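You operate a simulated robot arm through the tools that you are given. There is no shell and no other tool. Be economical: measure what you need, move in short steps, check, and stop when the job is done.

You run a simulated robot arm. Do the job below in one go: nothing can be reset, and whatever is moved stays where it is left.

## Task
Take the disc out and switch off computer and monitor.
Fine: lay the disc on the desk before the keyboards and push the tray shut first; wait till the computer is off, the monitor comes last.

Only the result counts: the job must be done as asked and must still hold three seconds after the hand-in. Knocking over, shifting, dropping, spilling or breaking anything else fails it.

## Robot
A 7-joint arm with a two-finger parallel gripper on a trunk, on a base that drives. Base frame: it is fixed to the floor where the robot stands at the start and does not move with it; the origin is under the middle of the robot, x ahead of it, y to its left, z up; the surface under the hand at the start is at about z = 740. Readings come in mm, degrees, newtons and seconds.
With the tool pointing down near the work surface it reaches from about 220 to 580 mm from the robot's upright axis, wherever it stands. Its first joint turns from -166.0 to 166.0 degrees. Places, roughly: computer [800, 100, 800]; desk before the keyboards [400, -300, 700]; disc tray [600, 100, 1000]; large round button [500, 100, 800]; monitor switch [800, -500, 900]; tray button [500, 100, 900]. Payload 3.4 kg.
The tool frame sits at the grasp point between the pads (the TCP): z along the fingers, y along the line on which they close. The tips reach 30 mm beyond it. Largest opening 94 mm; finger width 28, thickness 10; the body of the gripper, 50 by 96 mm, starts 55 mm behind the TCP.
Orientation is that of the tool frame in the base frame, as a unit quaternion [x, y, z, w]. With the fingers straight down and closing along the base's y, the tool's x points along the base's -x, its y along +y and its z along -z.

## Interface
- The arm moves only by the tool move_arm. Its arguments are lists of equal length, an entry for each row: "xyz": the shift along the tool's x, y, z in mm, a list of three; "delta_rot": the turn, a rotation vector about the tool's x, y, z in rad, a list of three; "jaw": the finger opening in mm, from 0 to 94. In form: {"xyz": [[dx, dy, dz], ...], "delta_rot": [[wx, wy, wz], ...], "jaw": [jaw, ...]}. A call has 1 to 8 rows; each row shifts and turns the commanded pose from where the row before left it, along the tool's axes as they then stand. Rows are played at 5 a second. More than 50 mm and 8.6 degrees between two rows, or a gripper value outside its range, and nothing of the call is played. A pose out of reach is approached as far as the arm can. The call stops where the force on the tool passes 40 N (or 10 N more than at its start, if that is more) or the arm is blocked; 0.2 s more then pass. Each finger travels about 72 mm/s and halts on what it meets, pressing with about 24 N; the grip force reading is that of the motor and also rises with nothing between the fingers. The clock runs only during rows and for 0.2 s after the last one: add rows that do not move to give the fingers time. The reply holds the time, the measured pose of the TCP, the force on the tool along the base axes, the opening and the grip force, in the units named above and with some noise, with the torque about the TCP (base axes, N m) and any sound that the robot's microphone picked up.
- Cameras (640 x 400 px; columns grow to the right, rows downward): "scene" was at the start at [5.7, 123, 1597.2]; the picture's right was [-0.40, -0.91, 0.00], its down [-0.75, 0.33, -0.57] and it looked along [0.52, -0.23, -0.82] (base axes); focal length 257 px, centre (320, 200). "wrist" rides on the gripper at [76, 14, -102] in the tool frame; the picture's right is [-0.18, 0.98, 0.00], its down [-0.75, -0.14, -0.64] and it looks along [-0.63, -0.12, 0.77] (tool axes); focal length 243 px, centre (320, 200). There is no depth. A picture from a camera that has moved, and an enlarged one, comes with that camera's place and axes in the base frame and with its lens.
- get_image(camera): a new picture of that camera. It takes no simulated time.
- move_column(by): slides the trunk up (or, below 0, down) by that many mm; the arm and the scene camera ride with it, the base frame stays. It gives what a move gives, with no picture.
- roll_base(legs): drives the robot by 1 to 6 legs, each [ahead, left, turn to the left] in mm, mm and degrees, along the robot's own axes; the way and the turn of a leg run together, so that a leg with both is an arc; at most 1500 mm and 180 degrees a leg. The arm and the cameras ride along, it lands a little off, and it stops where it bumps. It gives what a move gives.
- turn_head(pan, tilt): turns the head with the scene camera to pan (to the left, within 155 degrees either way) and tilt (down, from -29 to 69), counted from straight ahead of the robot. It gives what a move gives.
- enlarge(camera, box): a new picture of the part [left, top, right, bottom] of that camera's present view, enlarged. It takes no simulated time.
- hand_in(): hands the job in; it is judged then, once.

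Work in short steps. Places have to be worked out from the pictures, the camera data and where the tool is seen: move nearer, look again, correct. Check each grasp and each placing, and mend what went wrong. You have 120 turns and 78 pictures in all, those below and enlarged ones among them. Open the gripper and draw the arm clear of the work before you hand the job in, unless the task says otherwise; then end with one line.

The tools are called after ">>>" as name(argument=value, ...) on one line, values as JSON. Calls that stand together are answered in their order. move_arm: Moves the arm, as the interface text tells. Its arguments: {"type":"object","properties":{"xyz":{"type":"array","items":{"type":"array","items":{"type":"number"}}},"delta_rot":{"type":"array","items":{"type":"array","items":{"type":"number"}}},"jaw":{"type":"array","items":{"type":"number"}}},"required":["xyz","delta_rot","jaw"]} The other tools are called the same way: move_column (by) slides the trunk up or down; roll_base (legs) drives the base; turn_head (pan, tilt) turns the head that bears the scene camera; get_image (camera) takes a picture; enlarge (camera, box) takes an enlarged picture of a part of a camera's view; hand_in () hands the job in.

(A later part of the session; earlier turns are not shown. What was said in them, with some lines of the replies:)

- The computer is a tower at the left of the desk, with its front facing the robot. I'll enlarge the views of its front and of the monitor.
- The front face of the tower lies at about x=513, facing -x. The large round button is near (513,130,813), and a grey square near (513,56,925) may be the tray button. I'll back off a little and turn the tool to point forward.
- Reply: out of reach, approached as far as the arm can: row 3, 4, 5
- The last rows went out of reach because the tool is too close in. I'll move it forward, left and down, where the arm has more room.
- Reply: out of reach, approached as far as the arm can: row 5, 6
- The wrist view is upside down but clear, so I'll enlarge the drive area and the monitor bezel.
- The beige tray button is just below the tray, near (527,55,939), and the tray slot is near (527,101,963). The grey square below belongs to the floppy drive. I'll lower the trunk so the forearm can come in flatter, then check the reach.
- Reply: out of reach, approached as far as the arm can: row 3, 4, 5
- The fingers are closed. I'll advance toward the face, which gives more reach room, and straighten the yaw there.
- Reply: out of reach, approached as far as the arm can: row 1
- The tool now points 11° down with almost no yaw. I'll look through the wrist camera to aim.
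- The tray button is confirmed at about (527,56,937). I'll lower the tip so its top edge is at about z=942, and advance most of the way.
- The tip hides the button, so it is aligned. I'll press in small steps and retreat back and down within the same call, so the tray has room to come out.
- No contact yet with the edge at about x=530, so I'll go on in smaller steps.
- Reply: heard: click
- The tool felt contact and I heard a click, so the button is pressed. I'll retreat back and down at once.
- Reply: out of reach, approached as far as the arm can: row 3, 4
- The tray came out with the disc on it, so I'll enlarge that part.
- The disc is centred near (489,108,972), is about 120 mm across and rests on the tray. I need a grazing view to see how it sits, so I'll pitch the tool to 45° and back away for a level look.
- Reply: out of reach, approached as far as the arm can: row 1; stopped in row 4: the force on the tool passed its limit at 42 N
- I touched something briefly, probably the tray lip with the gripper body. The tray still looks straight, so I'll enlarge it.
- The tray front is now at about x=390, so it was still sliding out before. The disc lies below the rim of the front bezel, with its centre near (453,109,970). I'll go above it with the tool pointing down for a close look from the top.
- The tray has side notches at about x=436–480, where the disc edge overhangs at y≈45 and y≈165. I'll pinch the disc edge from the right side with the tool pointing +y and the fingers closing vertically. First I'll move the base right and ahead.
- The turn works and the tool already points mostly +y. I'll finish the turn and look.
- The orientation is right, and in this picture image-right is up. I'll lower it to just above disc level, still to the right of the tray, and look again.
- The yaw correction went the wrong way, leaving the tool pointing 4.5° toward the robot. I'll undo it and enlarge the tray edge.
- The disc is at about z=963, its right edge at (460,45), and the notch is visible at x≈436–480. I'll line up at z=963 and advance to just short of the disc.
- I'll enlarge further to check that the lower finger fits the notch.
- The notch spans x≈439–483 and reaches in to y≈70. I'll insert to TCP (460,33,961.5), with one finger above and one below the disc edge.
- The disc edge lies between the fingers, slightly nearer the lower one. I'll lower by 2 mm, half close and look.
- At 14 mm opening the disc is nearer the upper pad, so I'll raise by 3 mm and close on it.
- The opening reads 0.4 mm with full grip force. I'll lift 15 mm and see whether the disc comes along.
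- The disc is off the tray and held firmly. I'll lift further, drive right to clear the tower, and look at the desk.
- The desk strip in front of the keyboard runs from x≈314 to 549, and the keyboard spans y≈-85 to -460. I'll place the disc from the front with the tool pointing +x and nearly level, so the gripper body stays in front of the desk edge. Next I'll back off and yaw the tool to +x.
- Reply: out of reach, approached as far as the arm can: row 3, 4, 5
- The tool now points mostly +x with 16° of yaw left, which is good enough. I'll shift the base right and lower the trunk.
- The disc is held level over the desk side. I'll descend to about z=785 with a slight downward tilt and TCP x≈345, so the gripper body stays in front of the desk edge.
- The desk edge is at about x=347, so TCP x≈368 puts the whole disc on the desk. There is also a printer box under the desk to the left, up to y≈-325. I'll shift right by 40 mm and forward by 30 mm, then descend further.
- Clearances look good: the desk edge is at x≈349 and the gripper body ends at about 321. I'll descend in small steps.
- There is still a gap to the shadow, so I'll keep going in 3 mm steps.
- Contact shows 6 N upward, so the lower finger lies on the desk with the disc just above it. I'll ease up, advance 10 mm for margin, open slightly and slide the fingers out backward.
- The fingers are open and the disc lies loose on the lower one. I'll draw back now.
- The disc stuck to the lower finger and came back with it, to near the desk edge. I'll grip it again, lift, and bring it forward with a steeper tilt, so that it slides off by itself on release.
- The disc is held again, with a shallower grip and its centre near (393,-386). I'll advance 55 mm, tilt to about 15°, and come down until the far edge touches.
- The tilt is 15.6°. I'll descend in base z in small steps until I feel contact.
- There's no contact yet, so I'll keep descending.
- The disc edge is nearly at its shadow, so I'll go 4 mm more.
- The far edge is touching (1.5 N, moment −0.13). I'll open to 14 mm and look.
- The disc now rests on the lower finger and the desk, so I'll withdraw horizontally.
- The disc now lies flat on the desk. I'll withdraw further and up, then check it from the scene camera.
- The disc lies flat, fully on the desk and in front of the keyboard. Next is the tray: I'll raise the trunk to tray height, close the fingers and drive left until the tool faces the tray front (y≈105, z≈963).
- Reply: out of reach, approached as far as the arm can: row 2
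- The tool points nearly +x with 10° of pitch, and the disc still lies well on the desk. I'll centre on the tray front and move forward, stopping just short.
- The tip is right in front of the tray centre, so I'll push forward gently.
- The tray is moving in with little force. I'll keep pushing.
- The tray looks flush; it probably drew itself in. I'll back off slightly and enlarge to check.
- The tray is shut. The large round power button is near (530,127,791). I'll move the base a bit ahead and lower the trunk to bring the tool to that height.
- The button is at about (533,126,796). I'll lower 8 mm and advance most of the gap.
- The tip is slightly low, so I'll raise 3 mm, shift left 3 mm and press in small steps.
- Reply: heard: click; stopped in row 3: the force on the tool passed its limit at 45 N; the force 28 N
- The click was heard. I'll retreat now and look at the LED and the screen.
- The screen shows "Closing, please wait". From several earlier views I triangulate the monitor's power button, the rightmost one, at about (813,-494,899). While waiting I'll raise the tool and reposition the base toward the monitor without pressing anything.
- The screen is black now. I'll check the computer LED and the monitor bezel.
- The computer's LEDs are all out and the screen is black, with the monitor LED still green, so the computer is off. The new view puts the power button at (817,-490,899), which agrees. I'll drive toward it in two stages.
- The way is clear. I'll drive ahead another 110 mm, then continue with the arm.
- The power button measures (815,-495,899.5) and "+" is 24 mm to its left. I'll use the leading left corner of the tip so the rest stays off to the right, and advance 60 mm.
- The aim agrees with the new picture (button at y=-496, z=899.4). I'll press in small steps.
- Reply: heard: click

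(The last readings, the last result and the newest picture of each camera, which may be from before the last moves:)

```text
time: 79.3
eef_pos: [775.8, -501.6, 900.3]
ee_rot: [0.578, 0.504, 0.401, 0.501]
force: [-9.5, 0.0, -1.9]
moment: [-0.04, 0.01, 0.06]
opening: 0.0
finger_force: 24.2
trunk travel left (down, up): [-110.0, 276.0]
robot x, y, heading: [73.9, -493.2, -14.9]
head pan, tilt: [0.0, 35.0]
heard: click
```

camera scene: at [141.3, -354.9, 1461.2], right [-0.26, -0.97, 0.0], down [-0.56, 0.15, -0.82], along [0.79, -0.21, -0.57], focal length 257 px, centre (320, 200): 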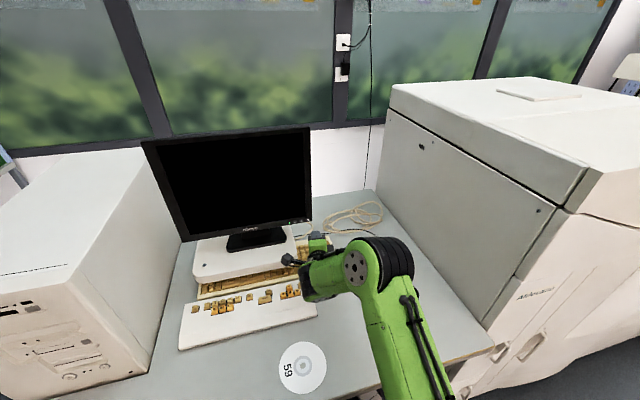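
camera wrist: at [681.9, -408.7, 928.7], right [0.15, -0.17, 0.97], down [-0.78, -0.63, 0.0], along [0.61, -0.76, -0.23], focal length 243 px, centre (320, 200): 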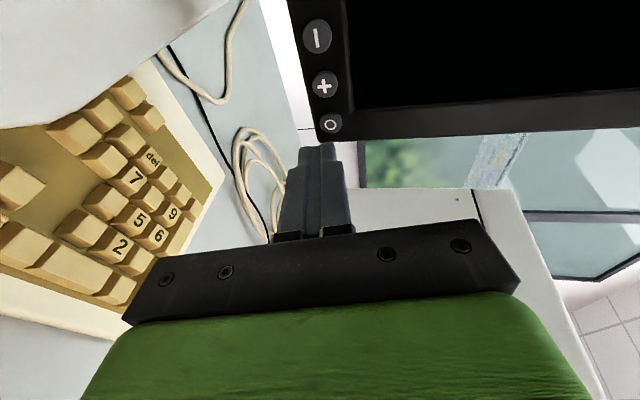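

A click was heard at light force. I'll retreat and look at the monitor LED.

>>> move_arm(xyz=[[-1, -1, -8], [-5, -5, -30], [-7, -7, -40], [0, 0, 0]], delta_rot=[[0, 0, 0], [0, 0, 0], [0, 0, 0], [0, 0, 0]], jaw=[0, 0, 0, 0])

>>> enlarge(camera="scene", box=[140, 120, 340, 260])

>>> get_image(camera="wrist")

```text
time: 80.3
eef_pos: [696.4, -501.2, 899.4]
ee_rot: [0.579, 0.503, 0.402, 0.5]
force: [0.0, 1.2, -0.9]
moment: [-0.01, 0.01, -0.01]
opening: 0.2
finger_force: 24.6
trunk travel left (down, up): [-110.0, 276.0]
robot x, y, heading: [71.4, -497.8, -15.1]
head pan, tilt: [0.0, 35.0]
```

```text
2.86 times, centred on (240, 190) of scene
camera zoom: at [139.8, -354.8, 1461.2], right [-0.26, -0.97, 0.0], down [-0.55, 0.15, -0.82], along [0.79, -0.21, -0.57], focal length 734 px, centre (549, 229)
```

zoom: 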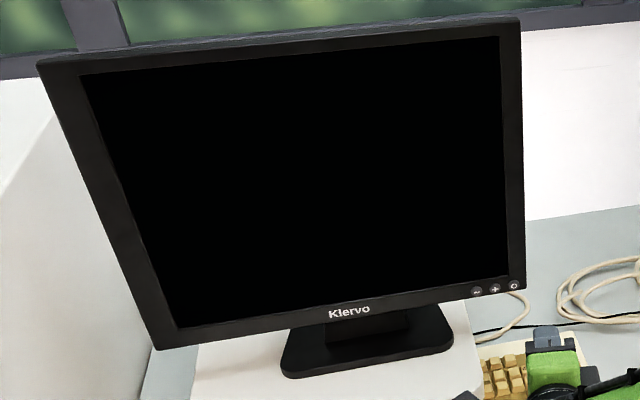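

```text
11 pictures are left
camera wrist: at [612.7, -409.4, 929.5], right [0.15, -0.17, 0.97], down [-0.78, -0.63, 0.0], along [0.61, -0.76, -0.23], focal length 243 px, centre (320, 200)
```

wrist: 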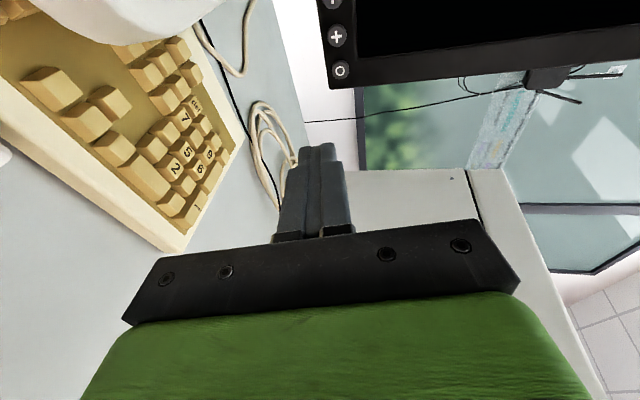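

The monitor LED is out. I'll drive back clear of the desk, open the gripper, and take a final look.

>>> roll_base(legs=[[-450, 0, 0]])

>>> move_arm(xyz=[[0, 0, 0], [0, 0, 0], [0, 0, 0], [0, 0, 0], [0, 0, 0]], delta_rot=[[0, 0, 0], [0, 0, 0], [0, 0, 0], [0, 0, 0], [0, 0, 0]], jaw=[30, 60, 90, 94, 94])

>>> get_image(camera="scene")

```text
time: 83.0
eef_pos: [262.0, -383.0, 900.0]
ee_rot: [0.576, 0.505, 0.403, 0.5]
force: [-0.3, -1.6, 0.5]
moment: [-0.02, -0.01, -0.02]
opening: 0.0
finger_force: 24.5
trunk travel left (down, up): [-110.0, 276.0]
robot x, y, heading: [-363.9, -381.2, -14.7]
head pan, tilt: [0.0, 35.0]
```

```text
time: 84.2
eef_pos: [262.4, -384.1, 899.8]
ee_rot: [0.577, 0.506, 0.402, 0.499]
force: [-0.9, 0.5, 0.3]
moment: [0.0, -0.02, 0.01]
opening: 94.0
finger_force: 0.1
trunk travel left (down, up): [-110.0, 276.0]
robot x, y, heading: [-359.0, -376.8, -14.5]
head pan, tilt: [0.0, 35.0]
```

```text
10 pictures are left
camera scene: at [-295.9, -239.9, 1461.2], right [-0.25, -0.97, 0.0], down [-0.56, 0.14, -0.82], along [0.79, -0.21, -0.57], focal length 257 px, centre (320, 200)
```

scene: 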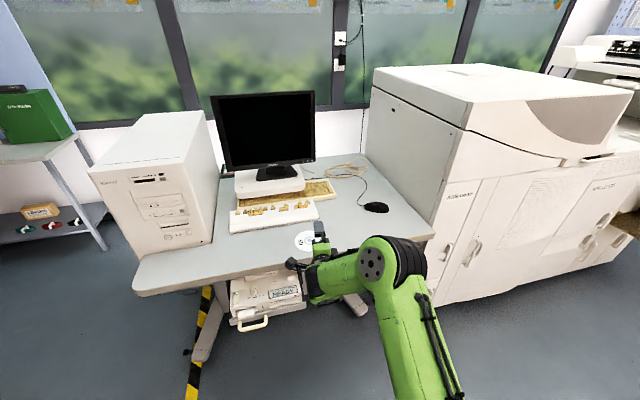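

The disc lies on the desk, the tray is shut, both devices are dark, and the arm is clear with the gripper open. I'm handing in.

>>> hand_in()

```text
The job is handed in.
```

The disc is lying on the desk in front of the keyboards and the tray is shut; I switched the computer off, waited until it was off, and switched the monitor off last.
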